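You operate a simulated robot arm through the tools that you are given. There is no shell and no other tool. Be economical: measure what you need, move in short steps, check, and stop when the job is done.

You are at the controls of a simulated robot arm. One attempt, no reset.

JOB
On the long clamp plate, clamp each ring and open each empty clamp.

It is judged by the outcome, as a careful person would: the job done as asked, and still so three seconds after it is handed in. It fails if anything else is knocked over, pushed out of place, dropped, spilled or broken.

ROBOT AND FRAMES
A 6-joint arm with a two-finger parallel gripper, fixed in place. Base frame: the origin is at the foot of the arm, x ahead of it, y to its left, z up; the work surface is at about z = 715. Lengths are in mm, angles in rad, forces in N, time in s.
With the tool pointing down near the work surface it reaches from about 240 to 660 mm from the base axis. Its first joint turns from -1.152 to 1.152 rad. Payload 2.9 kg.
The TCP is the grasp point between the finger pads, 30 mm short of the fingertips. In the tool frame z runs along the fingers and y along their closing line. The gripper opens to 110 mm. The fingers are 20 mm wide and 10 mm thick; the gripper's body (48 by 112 mm) begins 55 mm behind the TCP.
Orientation is that of the tool frame in the base frame, as [roll, pitch, yaw] about the fixed x, y, z axes, in that order (R = Rz(yaw) Ry(pitch) Rx(roll)). With the fingers straight down and closing along the base's y, the tool's x points along the base's -x, its y along +y and its z along -z.

CONTROLS
- The arm moves only by the tool drive_tool. Its argument "plan" is a list of rows, each a list of 2 entries, a list of its own where there are three numbers: the shift along the tool's x, y, z in units of 20 mm (1.0 is 20 mm), then the turn, a rotation vector about the tool's x, y, z in units of 8 degrees (1.0 is 8 degrees). In form: [[[dx, dy, dz], [rx, ry, rz]], ...]. A call has 1 to 20 rows; each row shifts and turns the commanded pose from where the row before left it, along the tool's axes as they then stand. "jaw" is the opening in per cent of the stroke, from 0 (shut) to 100 (fully open), set as the call begins (left out, the last holds). A call with a number of a shift or a turn outside -1 to 1 is refused whole. Each row takes 0.2 s and may step no farther than 50 mm and 0.15 rad from the row before; otherwise, or with a gripper value out of range, the whole call is refused. Where a pose cannot be reached the arm comes as near as it can. A force on the tool above 90 N (or 10 N above the force at the start of the call, whichever is more), or a blocked arm, ends the call early, and 0.2 s more pass. Each finger travels about 108 mm/s and halts on what it meets, pressing with about 42 N; the grip force reading is that of the motor and also rises with nothing between the fingers. The clock runs only during rows and for 0.2 s after the last one: add rows that do not move to give the fingers time. It gives the time, the measured TCP pose, the force on the tool (base axes), the opening and the grip force at its end, in the units of the frame above (readings bear some noise).
- Cameras (640 x 400 px; columns grow to the right, rows downward): "scene" is fixed at [56.1, 416.8, 1394.1]; the picture's right is [-0.92, -0.39, 0.00], its down [-0.18, 0.42, -0.89] and it looks along [0.34, -0.82, -0.46] (base axes); focal length 357 px, centre (320, 200). "wrist" rides on the gripper at [72, 17, -103] in the tool frame; the picture's right is [-0.23, 0.97, 0.00], its down [-0.76, -0.18, -0.62] and it looks along [-0.61, -0.14, 0.78] (tool axes); focal length 222 px, centre (320, 200). There is no depth. A picture from a camera that has moved, and an enlarged one, comes with that camera's place and axes in the base frame and with its lens.
- capture(camera): a new picture of that camera. No time passes.
- enlarge(camera, box): a new picture of the part [left, top, right, bottom] of that camera's present view, enlarged. No time passes.
- finish_job(): hands the job in; it is judged then, once.

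Go step by step. Nothing tells you positions but the pictures and the camera data: compare them with the known pose of the tool, close in by small moves and look again before you grip or let go. The budget is 120 turns and 84 pictures, counting those below and the enlarged ones. Unless the task says otherwise, let go and move clear before handing in, and close with one line.

The tools are called by a JSON object that holds its "name" and its "arguments". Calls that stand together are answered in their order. drive_tool: Moves the arm, as the interface text tells. Its arguments: {"type":"object","properties":{"plan":{"type":"array"},"jaw":{"type":"number"}},"required":["plan"]} The other tools are called the same way: capture (camera) takes a picture; enlarge (camera, box) takes an enlarged picture of a part of a camera's view; finish_job () hands the job in.

At the start:

```text
t: 0.0
tcp_pos: [336.0, -318.5, 1102.1]
tool_rot: [-3.142, 0.001, -3.141]
contact_force: [0.3, -0.2, 0.3]
width: 110.1
grip_force: 0.2
```

scene: 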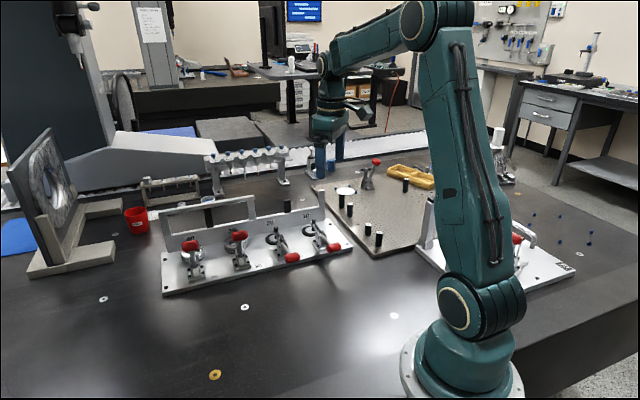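
wrist: 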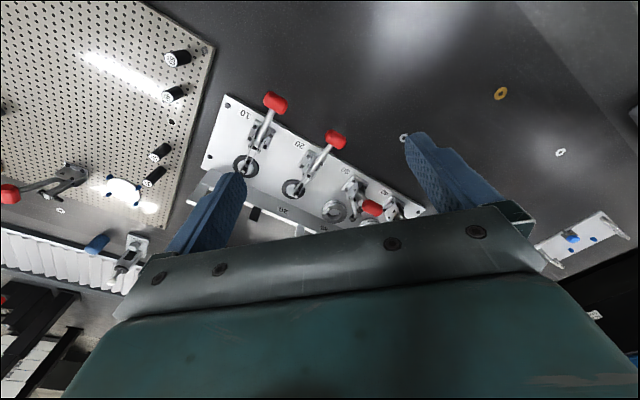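

I see one plate with four red-handled toggle clamps left of the arm, and another one partly hidden behind the arm. I'll enlarge both to see the stations.

{"name": "enlarge", "arguments": {"camera": "scene", "box": [150, 180, 360, 310]}}

{"name": "enlarge", "arguments": {"camera": "scene", "box": [400, 170, 600, 300]}}

{"name": "enlarge", "arguments": {"camera": "wrist", "box": [180, 80, 440, 250]}}

```text
3.05 times, centred on (255, 245) of scene
camera zoom: at [56.1, 416.8, 1394.1], right [-0.92, -0.39, 0.0], down [-0.18, 0.42, -0.89], along [0.34, -0.82, -0.46], focal length 1087 px, centre (518, 63)
```

zoom: 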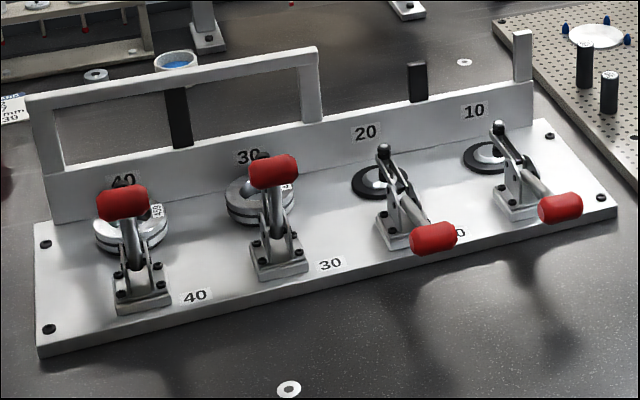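

```text
3.08 times, centred on (500, 235) of scene
camera zoom: at [56.1, 416.8, 1394.1], right [-0.92, -0.39, 0.0], down [-0.18, 0.42, -0.89], along [0.34, -0.82, -0.46], focal length 1097 px, centre (-234, 92)
```

zoom: 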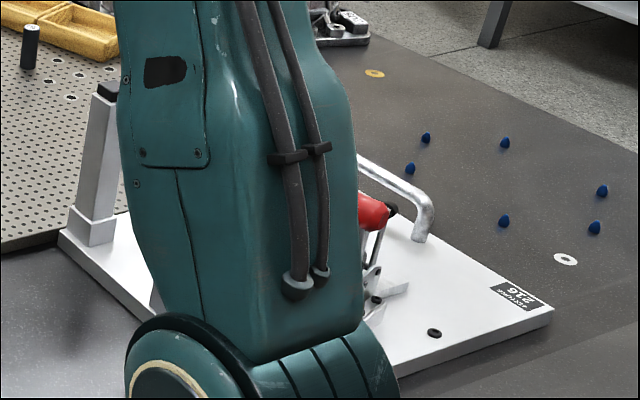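

```text
2.35 times, centred on (310, 165) of wrist
camera zoom: at [262.7, -302.4, 1205.3], right [0.23, 0.97, 0.0], down [0.76, -0.18, 0.62], along [0.61, -0.14, -0.78], focal length 523 px, centre (344, 282)
```

zoom: 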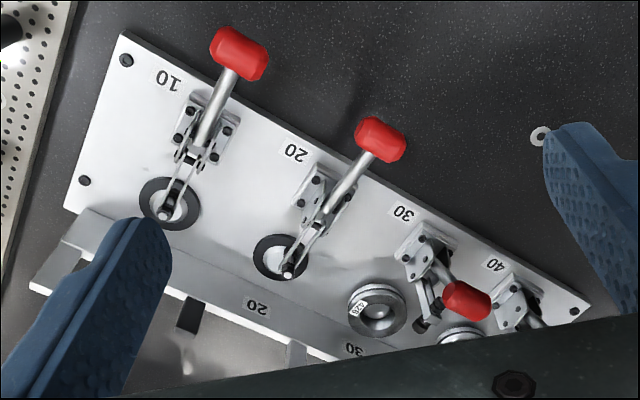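

Stations 10 and 20 look empty, and rings sit at 30 and 40 with their handles upright. I'll turn the tool square to the plate and lower it for a better view before deciding clamp states.

{"name": "drive_tool", "arguments": {"plan": [[[-0.53, 0.15, 0.85], [0, 0, 0]], [[-0.53, 0.15, 0.85], [0, 0, 0]], [[-0.53, 0.15, 0.85], [0, 0, 0]], [[-0.53, 0.15, 0.85], [0, 0, 0]], [[-0.53, 0.15, 0.85], [0, 0, 0]], [[-0.53, 0.15, 0.85], [0, 0, 0]], [[0, 0, 0], [0, 0, 0.94]], [[0, 0, 0], [0, 0, 0.94]], [[0, 0, 0], [0, 0, 0.94]], [[0, 0, 0], [0, 0, 0.94]], [[0, 0, 0], [0, 0, 0.94]], [[0, 0, 0], [0, 0, 0.94]]]}}

{"name": "capture", "arguments": {"camera": "wrist"}}

{"name": "capture", "arguments": {"camera": "scene"}}

```text
t: 2.6
tcp_pos: [400.6, -301.8, 998.9]
tool_rot: [3.141, 0.001, 2.35]
contact_force: [0.2, 0.0, -0.3]
width: 110.0
grip_force: 0.0
```

```text
78 pictures are left
camera wrist: at [359.4, -238.2, 1103.4], right [0.85, 0.52, 0.0], down [0.41, -0.67, 0.62], along [0.33, -0.53, -0.78], focal length 222 px, centre (320, 200)
```

wrist: 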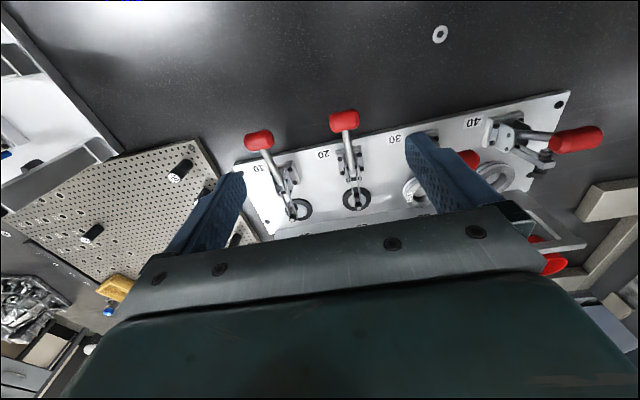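

```text
77 pictures are left
```

scene: 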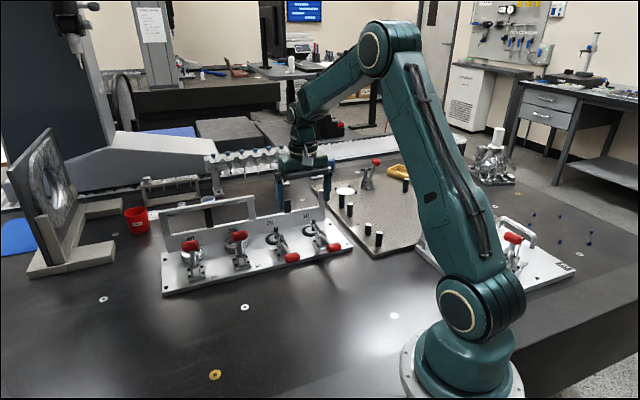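

The other plate (216) has only one clamp, so the four-station plate is the long one. I'm zooming in on its stations.

{"name": "enlarge", "arguments": {"camera": "wrist", "box": [230, 90, 420, 240]}}

{"name": "enlarge", "arguments": {"camera": "wrist", "box": [400, 80, 620, 220]}}

{"name": "enlarge", "arguments": {"camera": "scene", "box": [260, 200, 350, 270]}}

{"name": "enlarge", "arguments": {"camera": "scene", "box": [170, 220, 260, 290]}}

```text
2.67 times, centred on (325, 165) of wrist
camera zoom: at [359.4, -238.2, 1103.4], right [0.85, 0.52, 0.0], down [0.41, -0.67, 0.62], along [0.33, -0.53, -0.78], focal length 592 px, centre (307, 293)
```

zoom: 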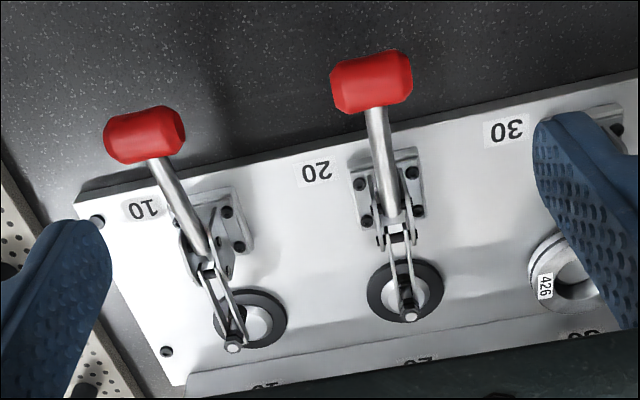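

```text
2.86 times, centred on (510, 150) of wrist
camera zoom: at [359.4, -238.2, 1103.4], right [0.85, 0.52, 0.0], down [0.41, -0.67, 0.62], along [0.33, -0.53, -0.78], focal length 635 px, centre (-223, 343)
```

zoom: 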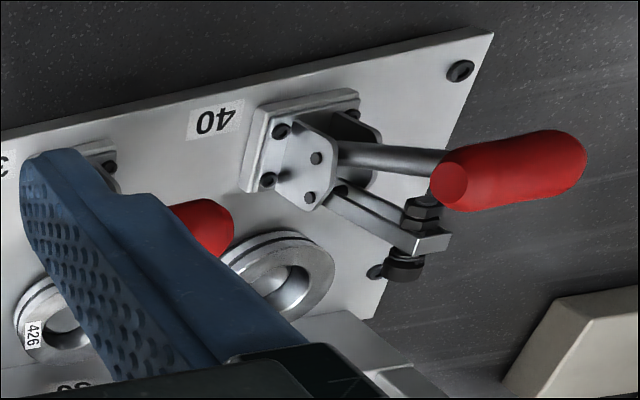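

```text
5.71 times, centred on (305, 235) of scene
camera zoom: at [56.1, 416.8, 1394.1], right [-0.92, -0.39, 0.0], down [-0.18, 0.42, -0.89], along [0.34, -0.82, -0.46], focal length 2038 px, centre (406, 0)
```

zoom: 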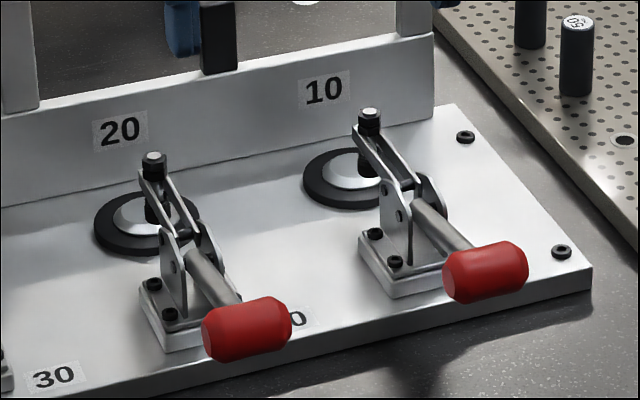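

```text
5.71 times, centred on (215, 255) of scene
camera zoom: at [56.1, 416.8, 1394.1], right [-0.92, -0.39, 0.0], down [-0.18, 0.42, -0.89], along [0.34, -0.82, -0.46], focal length 2038 px, centre (920, -114)
```

zoom: 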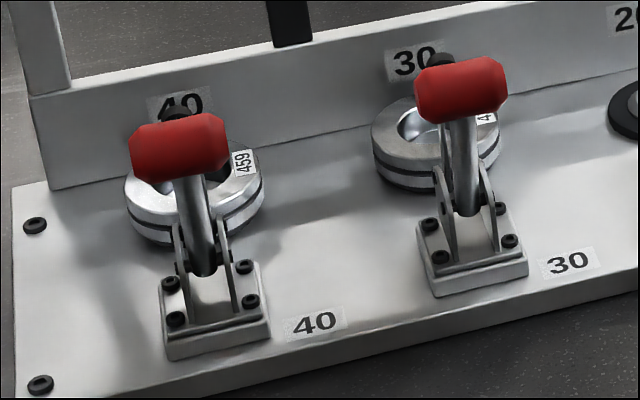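

Stations 10 and 20 are empty with the arm down, so they get opened. Rings 30 and 40 have their arms raised, so those get clamped. The knobs are short cylinders along the plate's length, and I'll hold them by their ends. First I hover over knob 10, at about (355, -415, 770).

{"name": "drive_tool", "arguments": {"plan": [[[-0.3, -0.7, 0.93], [0, 0, 0]], [[-0.3, -0.7, 0.93], [0, 0, 0]], [[-0.3, -0.7, 0.93], [0, 0, 0]], [[-0.3, -0.7, 0.93], [0, 0, 0]], [[-0.3, -0.7, 0.93], [0, 0, 0]], [[-0.3, -0.7, 0.93], [0, 0, 0]], [[-0.3, -0.7, 0.93], [0, 0, 0]], [[-0.3, -0.7, 0.93], [0, 0, 0]]], "jaw": 80}}

{"name": "capture", "arguments": {"camera": "wrist"}}

{"name": "enlarge", "arguments": {"camera": "scene", "box": [240, 130, 380, 280]}}

```text
t: 4.4
tcp_pos: [354.7, -414.4, 849.5]
tool_rot: [3.141, 0.0, 2.355]
contact_force: [0.8, 0.0, -0.5]
width: 87.8
grip_force: 0.0
```

```text
72 pictures are left
camera wrist: at [314.6, -351.1, 953.7], right [0.85, 0.53, 0.0], down [0.41, -0.66, 0.62], along [0.33, -0.53, -0.78], focal length 222 px, centre (320, 200)
```

wrist: 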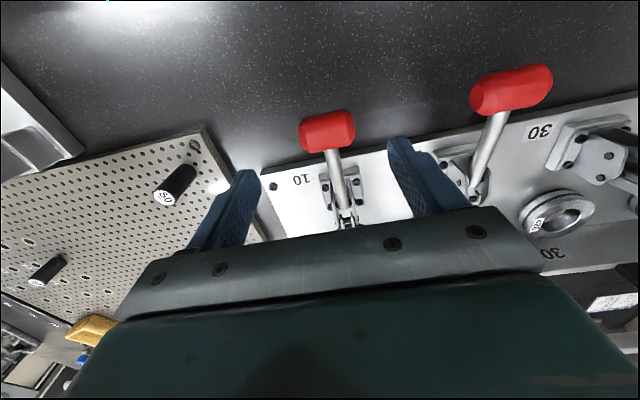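

```text
2.67 times, centred on (310, 205) of scene
camera zoom: at [56.1, 416.8, 1394.1], right [-0.92, -0.39, 0.0], down [-0.18, 0.42, -0.89], along [0.34, -0.82, -0.46], focal length 951 px, centre (347, 187)
```

zoom: 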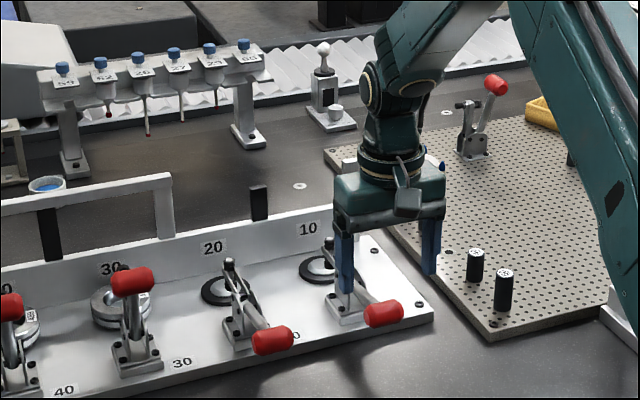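

Knob 10 is directly below the tool, at about (357, -413, 773). I'll descend with the jaws straddling its ends, then look.

{"name": "drive_tool", "arguments": {"plan": [[[0, 0.13, 0.8], [0, 0, 0]], [[0, 0, 0.8], [0, 0, 0]], [[0, 0, 0.8], [0, 0, 0]], [[0, 0, 0.8], [0, 0, 0]], [[0, 0, 0.7], [0, 0, 0]]]}}

{"name": "capture", "arguments": {"camera": "wrist"}}

{"name": "enlarge", "arguments": {"camera": "scene", "box": [260, 180, 380, 280]}}

```text
t: 5.6
tcp_pos: [358.5, -414.5, 772.0]
tool_rot: [3.141, 0.0, 2.356]
contact_force: [-1.0, 0.3, 0.3]
width: 87.8
grip_force: 0.1
```

```text
70 pictures are left
camera wrist: at [318.0, -350.5, 875.4], right [0.85, 0.53, 0.0], down [0.41, -0.66, 0.62], along [0.33, -0.53, -0.78], focal length 222 px, centre (320, 200)
```

wrist: 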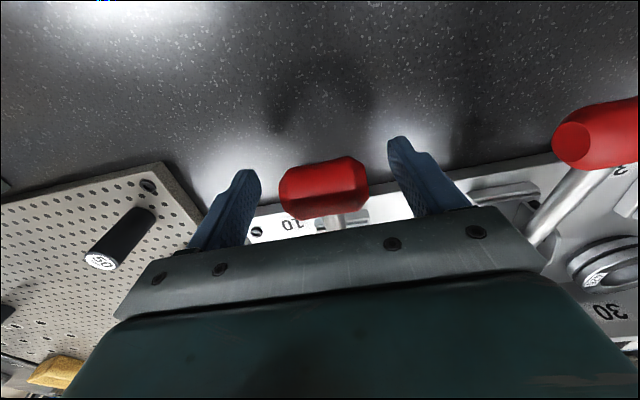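

```text
4.00 times, centred on (320, 230) of scene
camera zoom: at [56.1, 416.8, 1394.1], right [-0.92, -0.39, 0.0], down [-0.18, 0.42, -0.89], along [0.34, -0.82, -0.46], focal length 1426 px, centre (320, 80)
```

zoom: 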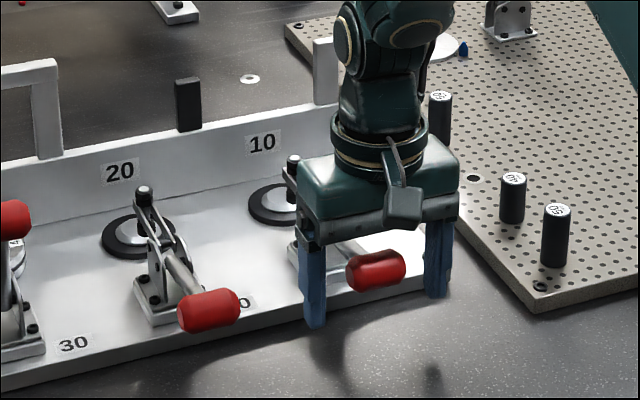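

The knob sits midway between the fingers at grasp height. I'm closing on it.

{"name": "drive_tool", "arguments": {"plan": [[[0, 0, 0], [0, 0, 0]], [[0, 0, 0], [0, 0, 0]], [[0, 0, 0], [0, 0, 0]], [[0, 0, 0], [0, 0, 0]]], "jaw": 20}}

```text
t: 6.6
tcp_pos: [362.0, -411.2, 772.3]
tool_rot: [3.136, -0.001, 2.36]
contact_force: [25.7, 19.1, 0.5]
width: 41.7
grip_force: 41.8
```

The grip is good, but the side force shows I'm about 4 mm off centre. I'll relieve that, then start the upward arc in small steps.

{"name": "drive_tool", "arguments": {"plan": [[[0, 0.22, 0], [0, 0, 0]], [[-0.075, 0, -0.6], [0, 0, 0]], [[-0.155, 0, -0.585], [0, 0, 0]]]}}

{"name": "enlarge", "arguments": {"camera": "scene", "box": [260, 180, 380, 280]}}

```text
t: 7.4
tcp_pos: [362.5, -412.3, 795.5]
tool_rot: [3.141, -0.004, 2.352]
contact_force: [16.1, -5.0, 0.4]
width: 41.5
grip_force: 42.5
```

```text
4.00 times, centred on (320, 230) of scene
camera zoom: at [56.8, 416.4, 1394.2], right [-0.92, -0.39, 0.0], down [-0.18, 0.42, -0.89], along [0.34, -0.82, -0.46], focal length 1426 px, centre (320, 80)
```

zoom: 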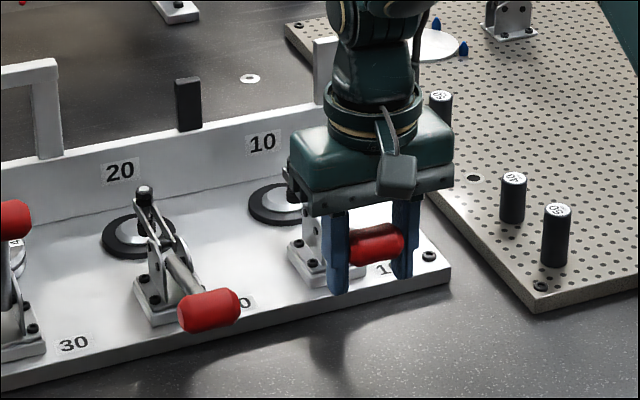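

The knob is rising with the tool, with a light inward pull, so the true arc bends in a bit faster than I planned. I'm continuing.

{"name": "drive_tool", "arguments": {"plan": [[[-0.35, 0, -0.56], [0, 0, 0]], [[-0.4, 0, -0.52], [0, 0, 0]], [[-0.42, 0, -0.47], [0, 0, 0]]]}}

```text
t: 8.2
tcp_pos: [378.9, -428.8, 828.2]
tool_rot: [-3.14, -0.006, 2.354]
contact_force: [-5.7, 11.3, -9.7]
width: 41.8
grip_force: 42.2
```

The arc matches a radius of about 85 mm, and I'm at about 45°. I'm continuing towards upright.

{"name": "drive_tool", "arguments": {"plan": [[[-0.4, 0, -0.42], [0, 0, 0]], [[-0.48, 0, -0.34], [0, 0, 0]], [[-0.5, 0, -0.26], [0, 0, 0]]]}}

{"name": "enlarge", "arguments": {"camera": "scene", "box": [240, 160, 380, 280]}}

{"name": "capture", "arguments": {"camera": "wrist"}}

```text
t: 9.0
tcp_pos: [398.4, -447.0, 848.0]
tool_rot: [-3.141, -0.005, 2.354]
contact_force: [-5.1, 10.9, -10.7]
width: 41.7
grip_force: 42.2
```

```text
3.33 times, centred on (310, 220) of scene
camera zoom: at [56.1, 416.9, 1394.1], right [-0.92, -0.39, 0.0], down [-0.18, 0.42, -0.89], along [0.34, -0.82, -0.46], focal length 1189 px, centre (353, 133)
```

zoom: 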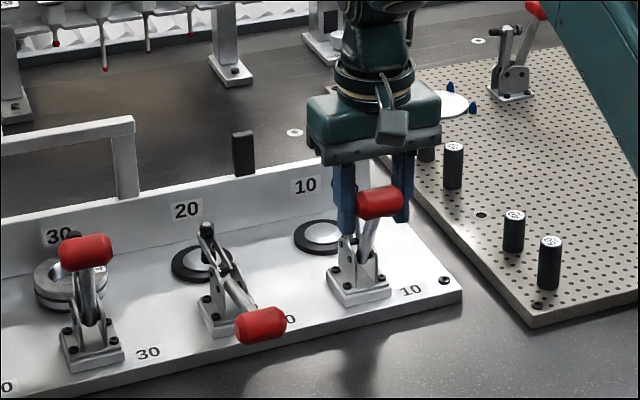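

```text
66 pictures are left
camera wrist: at [358.4, -385.2, 951.0], right [0.85, 0.53, 0.0], down [0.41, -0.67, 0.62], along [0.33, -0.53, -0.78], focal length 222 px, centre (320, 200)
```

wrist: 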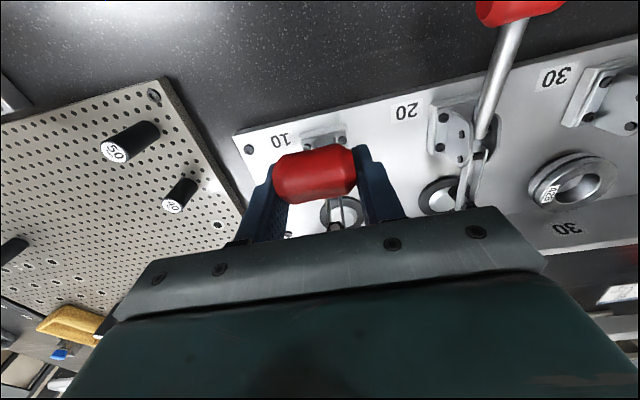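

The clamp is nearly as upright as the open 30. I'll nudge gently toward its stop.

{"name": "drive_tool", "arguments": {"plan": [[[-0.26, 0, -0.12], [0, 0, 0]], [[-0.27, 0, -0.09], [0, 0, 0]]]}}

```text
t: 9.6
tcp_pos: [405.2, -455.8, 851.9]
tool_rot: [-3.141, -0.004, 2.355]
contact_force: [-3.3, 10.9, -11.1]
width: 41.7
grip_force: 41.2
```

{"name": "drive_tool", "arguments": {"plan": [[[-0.28, 0, -0.07], [0, 0, 0]], [[-0.28, 0, -0.05], [0, 0, 0]]]}}

{"name": "enlarge", "arguments": {"camera": "scene", "box": [240, 160, 380, 280]}}

```text
t: 10.2
tcp_pos: [412.9, -462.8, 853.2]
tool_rot: [3.14, -0.006, 2.354]
contact_force: [-11.4, 21.2, -7.0]
width: 41.4
grip_force: 41.6
```

```text
3.33 times, centred on (310, 220) of scene
camera zoom: at [55.9, 417.2, 1394.0], right [-0.92, -0.39, 0.0], down [-0.18, 0.42, -0.89], along [0.34, -0.82, -0.46], focal length 1189 px, centre (353, 133)
```

zoom: 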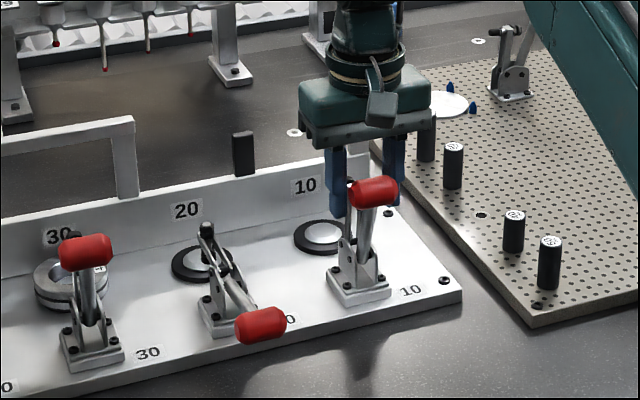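

Force is rising and the handle looks fully up, so it is probably at its stop. I'll release and see if it stays.

{"name": "drive_tool", "arguments": {"plan": [[[0, 0, 0], [0, 0, 0]], [[0, 0, 0], [0, 0, 0]], [[0, 0, -1], [0, 0, 0]], [[0, 0, -1], [0, 0, 0]], [[0, 0, -1], [0, 0, 0]]], "jaw": 80}}

{"name": "enlarge", "arguments": {"camera": "scene", "box": [240, 160, 380, 280]}}

{"name": "capture", "arguments": {"camera": "wrist"}}

```text
t: 11.4
tcp_pos: [414.3, -463.8, 914.7]
tool_rot: [3.141, 0.001, 2.352]
contact_force: [1.0, -0.1, 0.6]
width: 88.0
grip_force: 0.1
```

```text
3.33 times, centred on (310, 220) of scene
camera zoom: at [56.1, 416.8, 1394.1], right [-0.92, -0.39, 0.0], down [-0.18, 0.42, -0.89], along [0.34, -0.82, -0.46], focal length 1189 px, centre (353, 133)
```

zoom: 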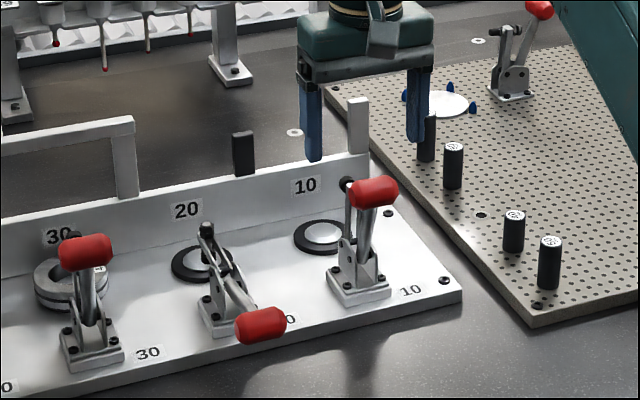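

```text
63 pictures are left
camera wrist: at [373.6, -401.7, 1018.6], right [0.85, 0.53, 0.0], down [0.41, -0.66, 0.62], along [0.33, -0.53, -0.78], focal length 222 px, centre (320, 200)
```

wrist: 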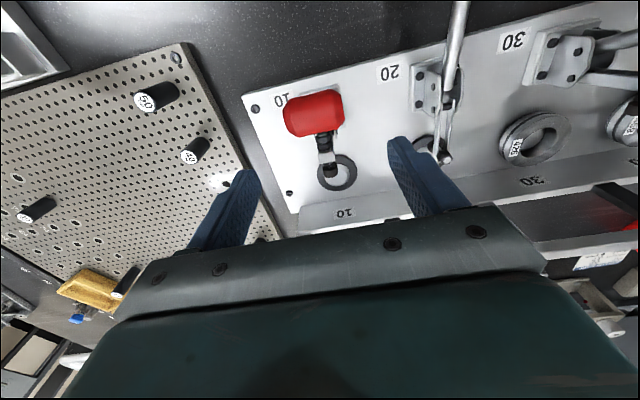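

Station 10 stays open. Next I'll hover over knob 20, at about (450, -322).

{"name": "drive_tool", "arguments": {"plan": [[[0.54, 0.9, 0], [0, 0, 0]], [[0.54, 0.9, 0], [0, 0, 0]], [[0.54, 0.9, 0], [0, 0, 0]], [[0.54, 0.9, 0], [0, 0, 0]], [[0.54, 0.9, 0], [0, 0, 0]], [[0.54, 0.9, 0], [0, 0, 0]], [[0.54, 0.9, 0], [0, 0, 0]], [[0, 0, 0.8], [0, 0, 0]], [[0, 0, 0.8], [0, 0, 0]], [[0, 0, 0.8], [0, 0, 0]], [[0, 0, 0.8], [0, 0, 0]]]}}

{"name": "capture", "arguments": {"camera": "wrist"}}

```text
t: 13.8
tcp_pos: [449.4, -320.9, 852.9]
tool_rot: [3.14, 0.0, 2.353]
contact_force: [-0.3, 0.4, 0.3]
width: 88.0
grip_force: 0.0
```

```text
62 pictures are left
camera wrist: at [409.7, -258.4, 955.0], right [0.85, 0.53, 0.0], down [0.41, -0.67, 0.62], along [0.33, -0.53, -0.78], focal length 222 px, centre (320, 200)
```

wrist: 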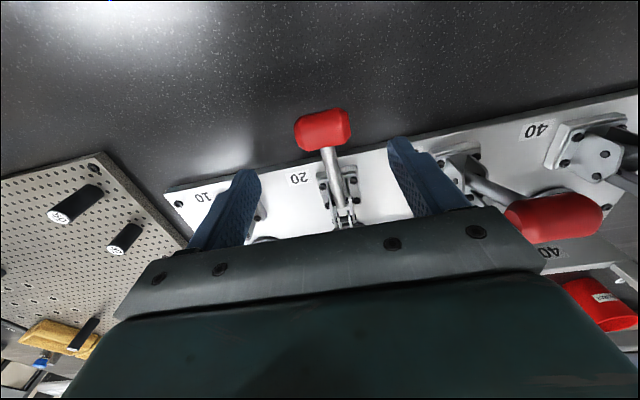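

Knob 20 lines up almost exactly as knob 10 did. I'll descend with a small sideways correction and grip.

{"name": "drive_tool", "arguments": {"plan": [[[0, 0.18, 0.8], [0, 0, 0]], [[0, 0, 0.8], [0, 0, 0]], [[0, 0, 0.8], [0, 0, 0]], [[0, 0, 0.8], [0, 0, 0]], [[0, 0, 0.8], [0, 0, 0]]]}}

{"name": "capture", "arguments": {"camera": "wrist"}}

```text
t: 15.0
tcp_pos: [452.5, -317.0, 770.5]
tool_rot: [3.141, 0.001, 2.354]
contact_force: [0.7, -0.3, 0.2]
width: 87.7
grip_force: 0.0
```

```text
61 pictures are left
camera wrist: at [413.1, -254.6, 873.0], right [0.85, 0.53, 0.0], down [0.41, -0.66, 0.62], along [0.33, -0.53, -0.78], focal length 222 px, centre (320, 200)
```

wrist: 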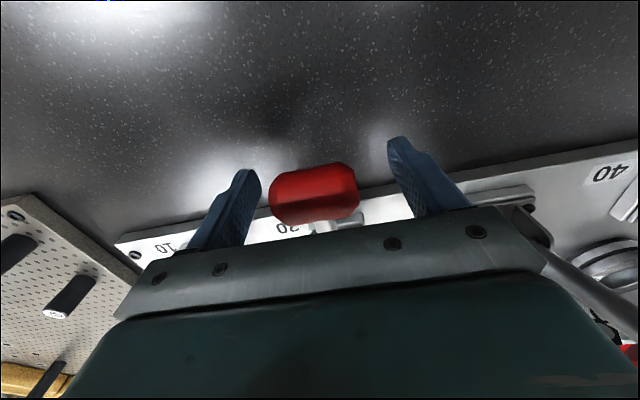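

The knob is well centred. I'm closing on it.

{"name": "drive_tool", "arguments": {"plan": [[[-0.1, -0.05, 0], [0, 0, 0]], [[0, 0, 0], [0, 0, 0]], [[0, 0, 0], [0, 0, 0]], [[0, 0, 0], [0, 0, 0]]], "jaw": 20}}

```text
t: 16.0
tcp_pos: [453.5, -319.0, 770.0]
tool_rot: [3.139, 0.0, 2.355]
contact_force: [4.0, 6.2, -0.4]
width: 41.7
grip_force: 41.6
```

Centred grip with little side force. I'm lifting along the same arc.

{"name": "drive_tool", "arguments": {"plan": [[[-0.075, 0.04, -0.6], [0, 0, 0]], [[-0.2, 0, -0.585], [0, 0, 0]], [[-0.27, 0, -0.56], [0, 0, 0]], [[-0.34, 0, -0.52], [0, 0, 0]], [[-0.4, 0, -0.47], [0, 0, 0]]]}}

{"name": "enlarge", "arguments": {"camera": "scene", "box": [220, 160, 360, 280]}}

```text
t: 17.2
tcp_pos: [471.5, -337.7, 824.3]
tool_rot: [-3.14, -0.008, 2.354]
contact_force: [9.5, 1.9, -33.4]
width: 41.8
grip_force: 41.8
```

```text
3.33 times, centred on (290, 220) of scene
camera zoom: at [56.8, 416.5, 1394.2], right [-0.92, -0.39, 0.0], down [-0.18, 0.42, -0.89], along [0.34, -0.82, -0.46], focal length 1189 px, centre (420, 133)
```

zoom: 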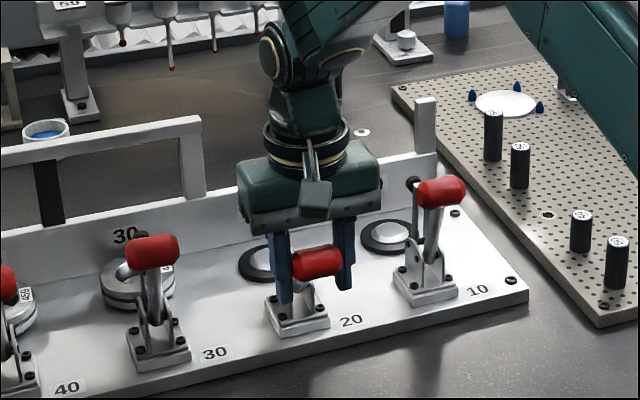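

It is moving, with some extra downward load, so I'll bend further inward.

{"name": "drive_tool", "arguments": {"plan": [[[-0.45, 0, -0.36], [0, 0, 0]], [[-0.48, 0, -0.3], [0, 0, 0]], [[-0.5, 0, -0.24], [0, 0, 0]], [[-0.5, 0, -0.18], [0, 0, 0]]]}}

```text
t: 18.2
tcp_pos: [497.9, -363.6, 848.3]
tool_rot: [-3.14, -0.008, 2.357]
contact_force: [-6.0, 27.6, 4.2]
width: 41.7
grip_force: 42.2
```

{"name": "drive_tool", "arguments": {"plan": [[[-0.26, -0.1, -0.1], [0, 0, 0]], [[-0.26, 0, -0.06], [0, 0, 0]]]}}

{"name": "enlarge", "arguments": {"camera": "scene", "box": [220, 160, 360, 280]}}

```text
t: 18.8
tcp_pos: [504.0, -370.5, 848.6]
tool_rot: [3.141, -0.014, 2.362]
contact_force: [-8.4, 38.8, -7.9]
width: 41.8
grip_force: 42.0
```

```text
3.33 times, centred on (290, 220) of scene
camera zoom: at [56.0, 417.7, 1393.8], right [-0.92, -0.39, 0.0], down [-0.18, 0.42, -0.89], along [0.34, -0.82, -0.46], focal length 1189 px, centre (420, 133)
```

zoom: 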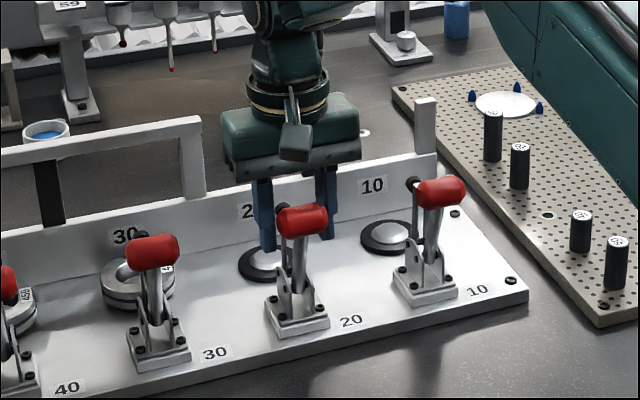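

Handle 20 is up against its stop. I'm releasing and lifting clear.

{"name": "drive_tool", "arguments": {"plan": [[[0, 0, 0], [0, 0, 0]], [[0, 0, 0], [0, 0, 0]], [[0, 0, -1], [0, 0, 0]], [[0, 0, -1], [0, 0, 0]], [[0, 0, -1], [0, 0, 0]]], "jaw": 80}}

{"name": "enlarge", "arguments": {"camera": "scene", "box": [160, 180, 360, 300]}}

{"name": "capture", "arguments": {"camera": "wrist"}}

```text
t: 20.0
tcp_pos: [504.8, -374.0, 910.7]
tool_rot: [3.141, -0.001, 2.354]
contact_force: [0.1, -0.4, 0.5]
width: 88.2
grip_force: 0.1
```

```text
3.20 times, centred on (260, 240) of scene
camera zoom: at [56.1, 416.8, 1394.1], right [-0.92, -0.39, 0.0], down [-0.18, 0.42, -0.89], along [0.34, -0.82, -0.46], focal length 1141 px, centre (512, 72)
```

zoom: 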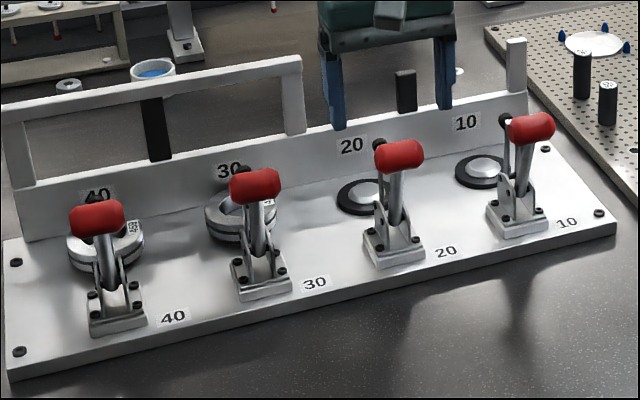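

```text
57 pictures are left
camera wrist: at [464.9, -311.1, 1013.8], right [0.85, 0.53, 0.0], down [0.41, -0.66, 0.62], along [0.33, -0.53, -0.78], focal length 222 px, centre (320, 200)
```

wrist: 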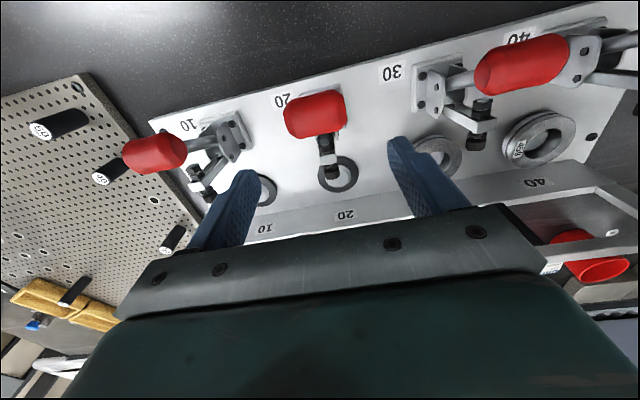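

All four handles are now up. Rings are at 30 and 40, and 10 and 20 are empty. Next I hover over the upright knob 30, at about (582, -264, 850).

{"name": "drive_tool", "arguments": {"plan": [[[0.15, 0, -1], [0, 0, 0]], [[0.15, 0.95, 0], [0, 0, 0]], [[0.15, 0.95, 0], [0, 0, 0]], [[0.15, 0.95, 0], [0, 0, 0]], [[0.15, 0.95, 0], [0, 0, 0]], [[0.15, 0.95, 0], [0, 0, 0]], [[0.15, 0.95, 0], [0, 0, 0]], [[0.12, 0.9, 0], [0, 0, 0]]]}}

{"name": "capture", "arguments": {"camera": "wrist"}}

```text
t: 21.8
tcp_pos: [583.2, -264.6, 929.5]
tool_rot: [3.141, 0.001, 2.353]
contact_force: [-0.2, -0.8, 0.2]
width: 88.0
grip_force: 0.1
```

```text
56 pictures are left
camera wrist: at [542.8, -201.8, 1033.3], right [0.85, 0.53, 0.0], down [0.41, -0.67, 0.62], along [0.33, -0.53, -0.78], focal length 222 px, centre (320, 200)
```

wrist: 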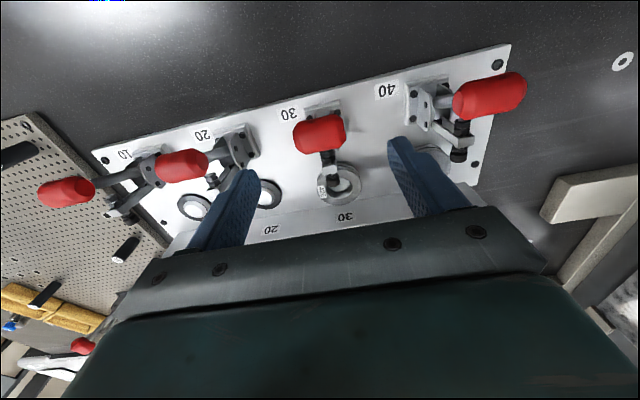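

Knob 30 is centred below. I'll descend to it.

{"name": "drive_tool", "arguments": {"plan": [[[0, 0, 0.8], [0, 0, 0]], [[0, 0, 0.8], [0, 0, 0]], [[0, 0, 0.8], [0, 0, 0]], [[0, 0, 0.8], [0, 0, 0]], [[0, 0, 0.75], [0, 0, 0]]]}}

{"name": "capture", "arguments": {"camera": "wrist"}}

{"name": "enlarge", "arguments": {"camera": "scene", "box": [160, 180, 320, 300]}}

```text
t: 23.0
tcp_pos: [582.9, -263.8, 851.0]
tool_rot: [-3.141, -0.001, 2.354]
contact_force: [0.1, -0.4, 0.2]
width: 88.1
grip_force: 0.1
```

```text
55 pictures are left
camera wrist: at [542.8, -201.5, 955.6], right [0.85, 0.53, 0.0], down [0.41, -0.67, 0.62], along [0.33, -0.53, -0.78], focal length 222 px, centre (320, 200)
```

wrist: 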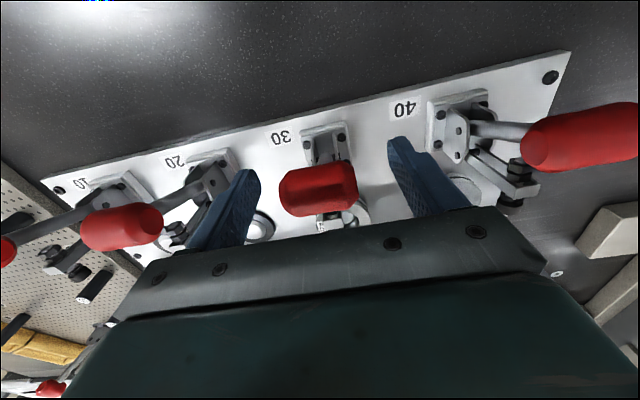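

```text
3.33 times, centred on (240, 240) of scene
camera zoom: at [56.1, 416.8, 1394.1], right [-0.92, -0.39, 0.0], down [-0.18, 0.42, -0.89], along [0.34, -0.82, -0.46], focal length 1189 px, centre (587, 67)
```

zoom: 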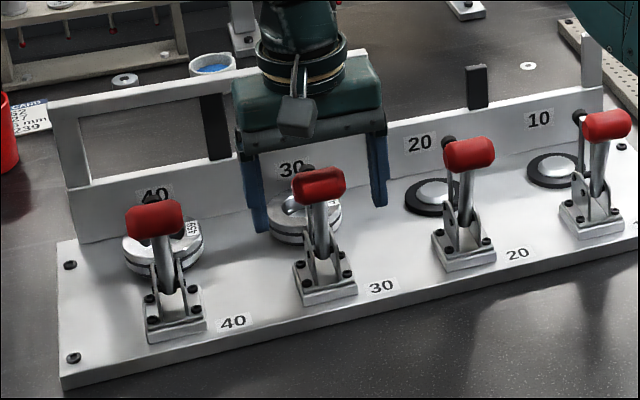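

Aligned. I'm gripping knob 30.

{"name": "drive_tool", "arguments": {"plan": [[[0, 0.05, 0], [0, 0, 0]], [[0, 0, 0], [0, 0, 0]], [[0, 0, 0], [0, 0, 0]], [[0, 0, 0], [0, 0, 0]]], "jaw": 20}}

{"name": "drive_tool", "arguments": {"plan": [[[0.53, 0, 0.27], [0, 0, 0]], [[0.485, 0, 0.34], [0, 0, 0]], [[0.435, 0, 0.405], [0, 0, 0]], [[0.375, 0, 0.46], [0, 0, 0]]]}}

{"name": "enlarge", "arguments": {"camera": "scene", "box": [160, 180, 320, 300]}}

```text
t: 24.0
tcp_pos: [582.4, -265.5, 852.3]
tool_rot: [-3.141, -0.001, 2.352]
contact_force: [-7.6, -4.8, 2.3]
width: 41.7
grip_force: 42.0
```

```text
t: 25.0
tcp_pos: [555.6, -237.4, 819.3]
tool_rot: [-3.138, -0.008, 2.352]
contact_force: [-15.9, -8.3, 13.8]
width: 41.9
grip_force: 39.2
```

```text
3.33 times, centred on (240, 240) of scene
camera zoom: at [55.5, 416.8, 1394.1], right [-0.92, -0.39, 0.0], down [-0.18, 0.42, -0.89], along [0.34, -0.82, -0.46], focal length 1189 px, centre (587, 67)
```

zoom: 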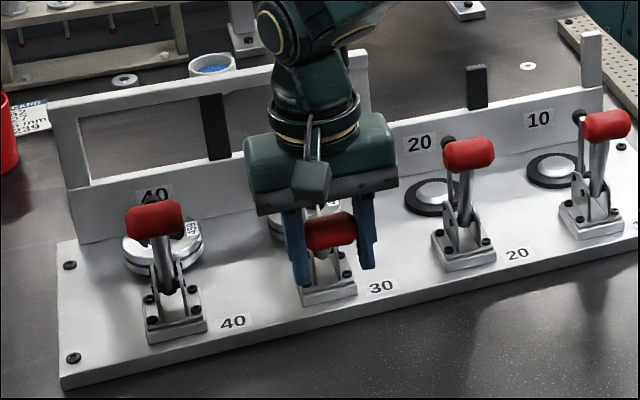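

It's tracking smoothly, with low forces. I'm continuing down, correcting the sideways load slightly.

{"name": "drive_tool", "arguments": {"plan": [[[0.305, -0.1, 0.51], [0, 0, 0]], [[0.23, 0, 0.545], [0, 0, 0]], [[0.155, 0, 0.575], [0, 0, 0]]]}}

{"name": "enlarge", "arguments": {"camera": "scene", "box": [160, 180, 320, 300]}}

```text
t: 25.8
tcp_pos: [546.6, -228.5, 788.8]
tool_rot: [-3.14, 0.0, 2.357]
contact_force: [-12.7, 6.7, 21.4]
width: 41.7
grip_force: 41.9
```

```text
3.33 times, centred on (240, 240) of scene
camera zoom: at [55.4, 417.1, 1394.0], right [-0.92, -0.39, 0.0], down [-0.18, 0.42, -0.89], along [0.34, -0.82, -0.46], focal length 1189 px, centre (587, 67)
```

zoom: 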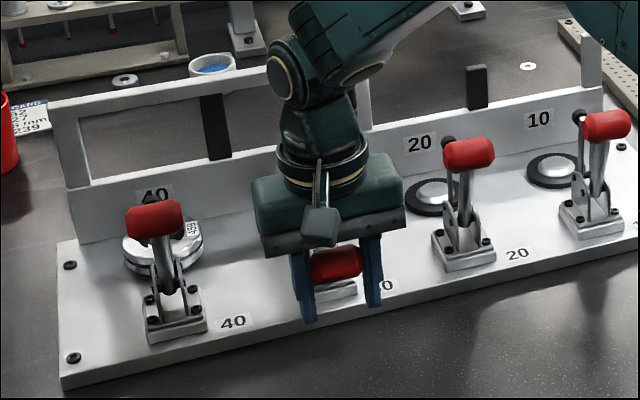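

{"name": "drive_tool", "arguments": {"plan": [[[0.06, 0, 0.5], [0, 0, 0]], [[0, 0, 0.4], [0, 0, 0]], [[0, 0, 0.2], [0, 0, 0]]]}}

{"name": "capture", "arguments": {"camera": "wrist"}}

{"name": "enlarge", "arguments": {"camera": "scene", "box": [160, 180, 320, 300]}}

```text
t: 26.6
tcp_pos: [546.4, -226.5, 767.2]
tool_rot: [3.14, 0.0, 2.357]
contact_force: [-7.8, 15.5, 17.2]
width: 41.9
grip_force: 41.1
```

```text
51 pictures are left
camera wrist: at [505.4, -164.8, 870.1], right [0.85, 0.53, 0.0], down [0.41, -0.66, 0.62], along [0.33, -0.53, -0.78], focal length 222 px, centre (320, 200)
```

wrist: 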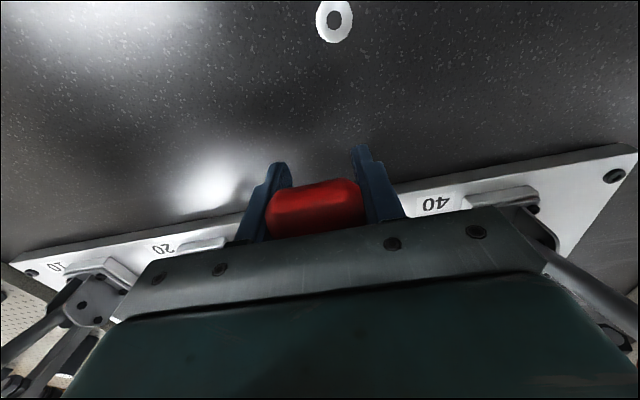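

```text
3.33 times, centred on (240, 240) of scene
camera zoom: at [55.6, 417.3, 1393.9], right [-0.92, -0.39, 0.0], down [-0.18, 0.42, -0.89], along [0.34, -0.82, -0.46], focal length 1189 px, centre (587, 67)
```

zoom: 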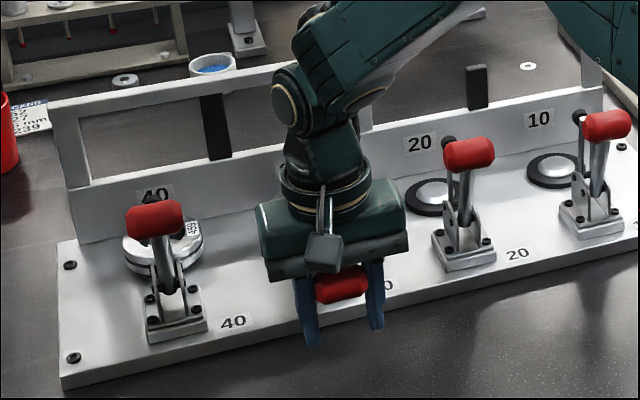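

The knob now sits higher in the fingers, so it may have met resistance. I'll release, back off upwards, and look at the clamp.

{"name": "drive_tool", "arguments": {"plan": [[[0, 0, 0], [0, 0, 0]], [[0, 0, 0], [0, 0, 0]], [[0.3, 0, -1], [0, 0, 0]], [[0.3, 0, -1], [0, 0, 0]], [[0.3, 0, -1], [0, 0, 0]], [[0.3, 0, -1], [0, 0, 0]], [[0.3, 0, -1], [0, 0, 0]]], "jaw": 80}}

{"name": "enlarge", "arguments": {"camera": "scene", "box": [190, 200, 290, 280]}}

{"name": "capture", "arguments": {"camera": "wrist"}}

```text
t: 28.2
tcp_pos: [523.6, -207.9, 867.9]
tool_rot: [-3.141, 0.002, 2.355]
contact_force: [0.0, -0.2, 1.1]
width: 87.9
grip_force: 0.0
```

```text
5.00 times, centred on (240, 240) of scene
camera zoom: at [56.1, 416.8, 1394.1], right [-0.92, -0.39, 0.0], down [-0.18, 0.42, -0.89], along [0.34, -0.82, -0.46], focal length 1783 px, centre (720, 0)
```

zoom: 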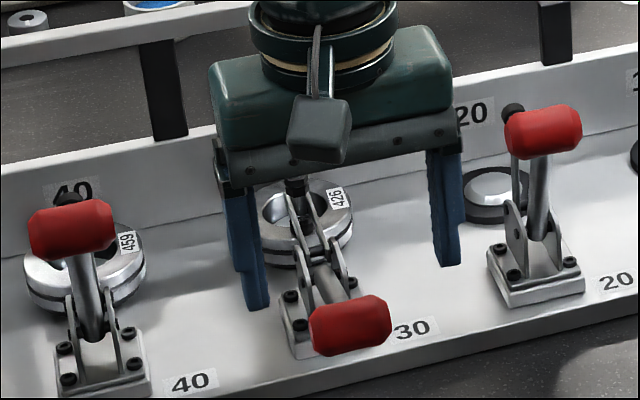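

```text
48 pictures are left
camera wrist: at [483.3, -144.6, 971.4], right [0.85, 0.53, 0.0], down [0.41, -0.67, 0.62], along [0.33, -0.53, -0.78], focal length 222 px, centre (320, 200)
```

wrist: 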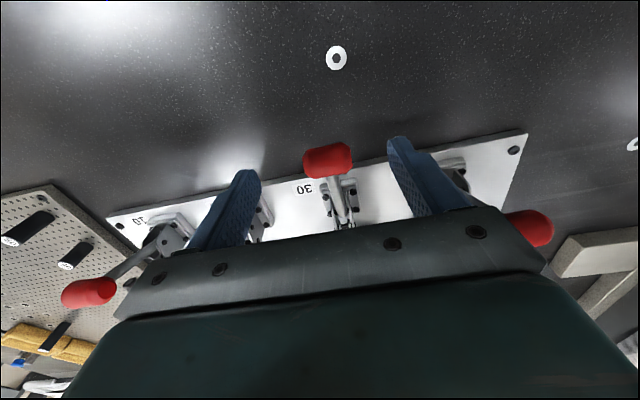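

Clamp 30 looks mostly down, but the knob may be a few mm above where 10 and 20 sat. I'll clear the view to check the spindle.

{"name": "drive_tool", "arguments": {"plan": [[[0.8, 0, -0.8], [0, 0, 0]], [[0.8, 0, -0.8], [0, 0, 0]], [[0.8, 0, -0.8], [0, 0, 0]], [[0.8, 0, -0.8], [0, 0, 0]]]}}

{"name": "enlarge", "arguments": {"camera": "scene", "box": [210, 220, 260, 270]}}

{"name": "enlarge", "arguments": {"camera": "wrist", "box": [280, 120, 420, 230]}}

```text
t: 29.2
tcp_pos: [477.5, -164.0, 932.4]
tool_rot: [-3.141, -0.001, 2.355]
contact_force: [1.2, 0.6, 0.6]
width: 87.9
grip_force: 0.0
```

```text
8.00 times, centred on (235, 245) of scene
camera zoom: at [56.1, 416.8, 1394.1], right [-0.92, -0.39, 0.0], down [-0.18, 0.42, -0.89], along [0.34, -0.82, -0.46], focal length 2853 px, centre (1000, -160)
```

zoom: 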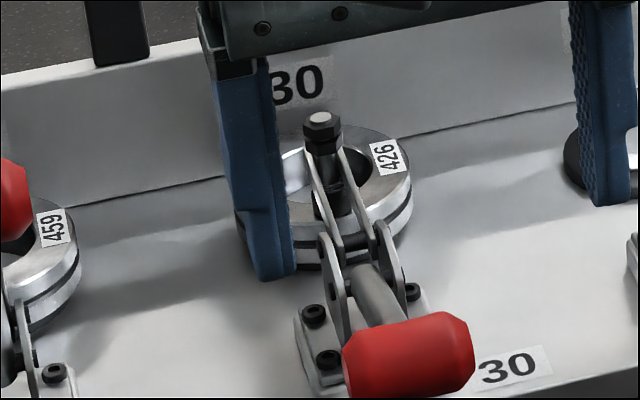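

```text
3.64 times, centred on (350, 175) of wrist
camera zoom: at [437.6, -101.0, 1035.8], right [0.85, 0.53, 0.0], down [0.41, -0.67, 0.62], along [0.33, -0.53, -0.78], focal length 808 px, centre (211, 291)
```

zoom: 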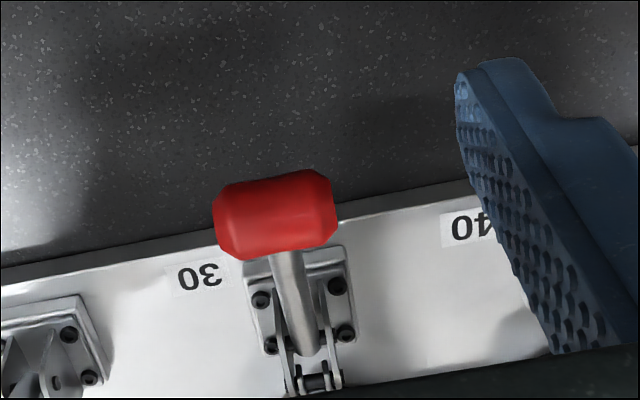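

The spindle pad is near the ring rim, but I'm not sure it's locked. I'll press down on the knob with closed fingers to test.

{"name": "drive_tool", "arguments": {"plan": [[[-0.92, 0.02, 0], [0, 0, 0]], [[-0.92, 0.02, 0], [0, 0, 0]], [[-0.92, 0.02, 0], [0, 0, 0]], [[-0.92, 0.02, 0], [0, 0, 0]], [[-0.92, 0.02, 0], [0, 0, 0]], [[0, 0, 0.9], [0, 0, 0]], [[0, 0, 0.9], [0, 0, 0]], [[0, 0, 0.9], [0, 0, 0]], [[0, 0, 0.9], [0, 0, 0]], [[0, 0, 0.7], [0, 0, 0]]], "jaw": 0}}

{"name": "capture", "arguments": {"camera": "wrist"}}

{"name": "enlarge", "arguments": {"camera": "scene", "box": [190, 190, 300, 280]}}

```text
t: 31.4
tcp_pos: [543.5, -227.3, 845.2]
tool_rot: [3.141, 0.001, 2.354]
contact_force: [-0.7, 1.4, 0.2]
width: 0.0
grip_force: 37.8
```

```text
45 pictures are left
camera wrist: at [504.2, -163.7, 948.9], right [0.85, 0.53, 0.0], down [0.41, -0.67, 0.62], along [0.33, -0.53, -0.78], focal length 222 px, centre (320, 200)
```

wrist: 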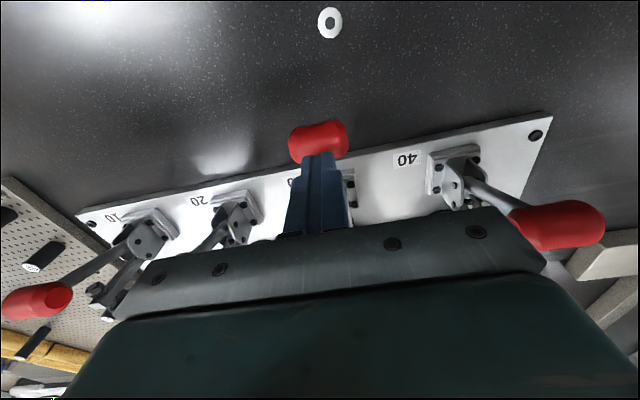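

```text
4.44 times, centred on (245, 235) of scene
camera zoom: at [56.1, 416.8, 1394.1], right [-0.92, -0.39, 0.0], down [-0.18, 0.42, -0.89], along [0.34, -0.82, -0.46], focal length 1585 px, centre (653, 44)
```

zoom: 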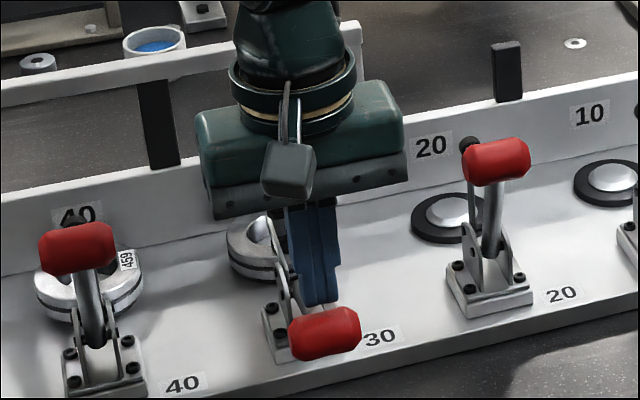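

The fingertips are just above the knob. I'm pressing down in small steps.

{"name": "drive_tool", "arguments": {"plan": [[[0, 0, 0.4], [0, 0, 0]], [[0, 0, 0.3], [0, 0, 0]], [[0, 0, 0.25], [0, 0, 0]]]}}

```text
t: 32.2
tcp_pos: [544.4, -226.5, 828.2]
tool_rot: [-3.141, -0.001, 2.354]
contact_force: [-5.4, 4.7, 12.6]
width: 0.0
grip_force: 37.4
```

{"name": "drive_tool", "arguments": {"plan": [[[0, 0, 0.15], [0, 0, 0]], [[0, 0, 0.15], [0, 0, 0]], [[0, 0, 0.15], [0, 0, 0]]]}}

```text
t: 33.0
tcp_pos: [544.1, -225.7, 826.5]
tool_rot: [3.14, 0.003, 2.355]
contact_force: [-31.8, 13.8, 78.0]
width: 0.0
grip_force: 37.5
```

At 78 N it moved only about 2 mm, so the clamp is hard against the ring. I'll lift off and check, then go to 40.

{"name": "drive_tool", "arguments": {"plan": [[[0, 0, -1], [0, 0, 0]], [[0.3, 0, -1], [0, 0, 0]], [[0.6, 0, -1], [0, 0, 0]], [[0.6, 0, -1], [0, 0, 0]], [[0.6, 0.5, -1], [0, 0, 0]], [[0.6, 1, 0], [0, 0, 0]], [[0.6, 1, 0], [0, 0, 0]], [[0.6, 1, 0], [0, 0, 0]]], "jaw": 80}}

{"name": "enlarge", "arguments": {"camera": "scene", "box": [210, 220, 260, 270]}}

{"name": "capture", "arguments": {"camera": "wrist"}}

```text
t: 34.8
tcp_pos: [541.2, -120.0, 915.8]
tool_rot: [-3.14, -0.001, 2.354]
contact_force: [-0.6, 0.2, 0.0]
width: 87.8
grip_force: 0.0
```

```text
8.00 times, centred on (235, 245) of scene
camera zoom: at [56.1, 416.8, 1394.1], right [-0.92, -0.39, 0.0], down [-0.18, 0.42, -0.89], along [0.34, -0.82, -0.46], focal length 2853 px, centre (1000, -160)
```

zoom: 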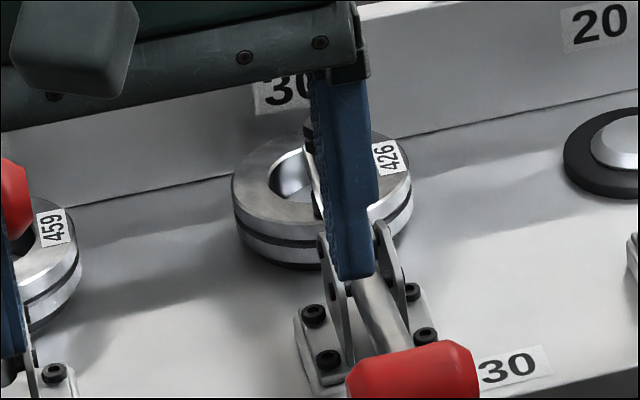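

```text
42 pictures are left
camera wrist: at [501.0, -57.3, 1019.8], right [0.85, 0.53, 0.0], down [0.41, -0.67, 0.62], along [0.33, -0.53, -0.78], focal length 222 px, centre (320, 200)
```

wrist: 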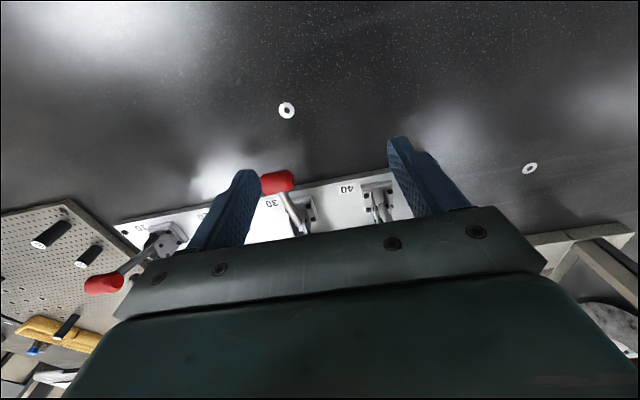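

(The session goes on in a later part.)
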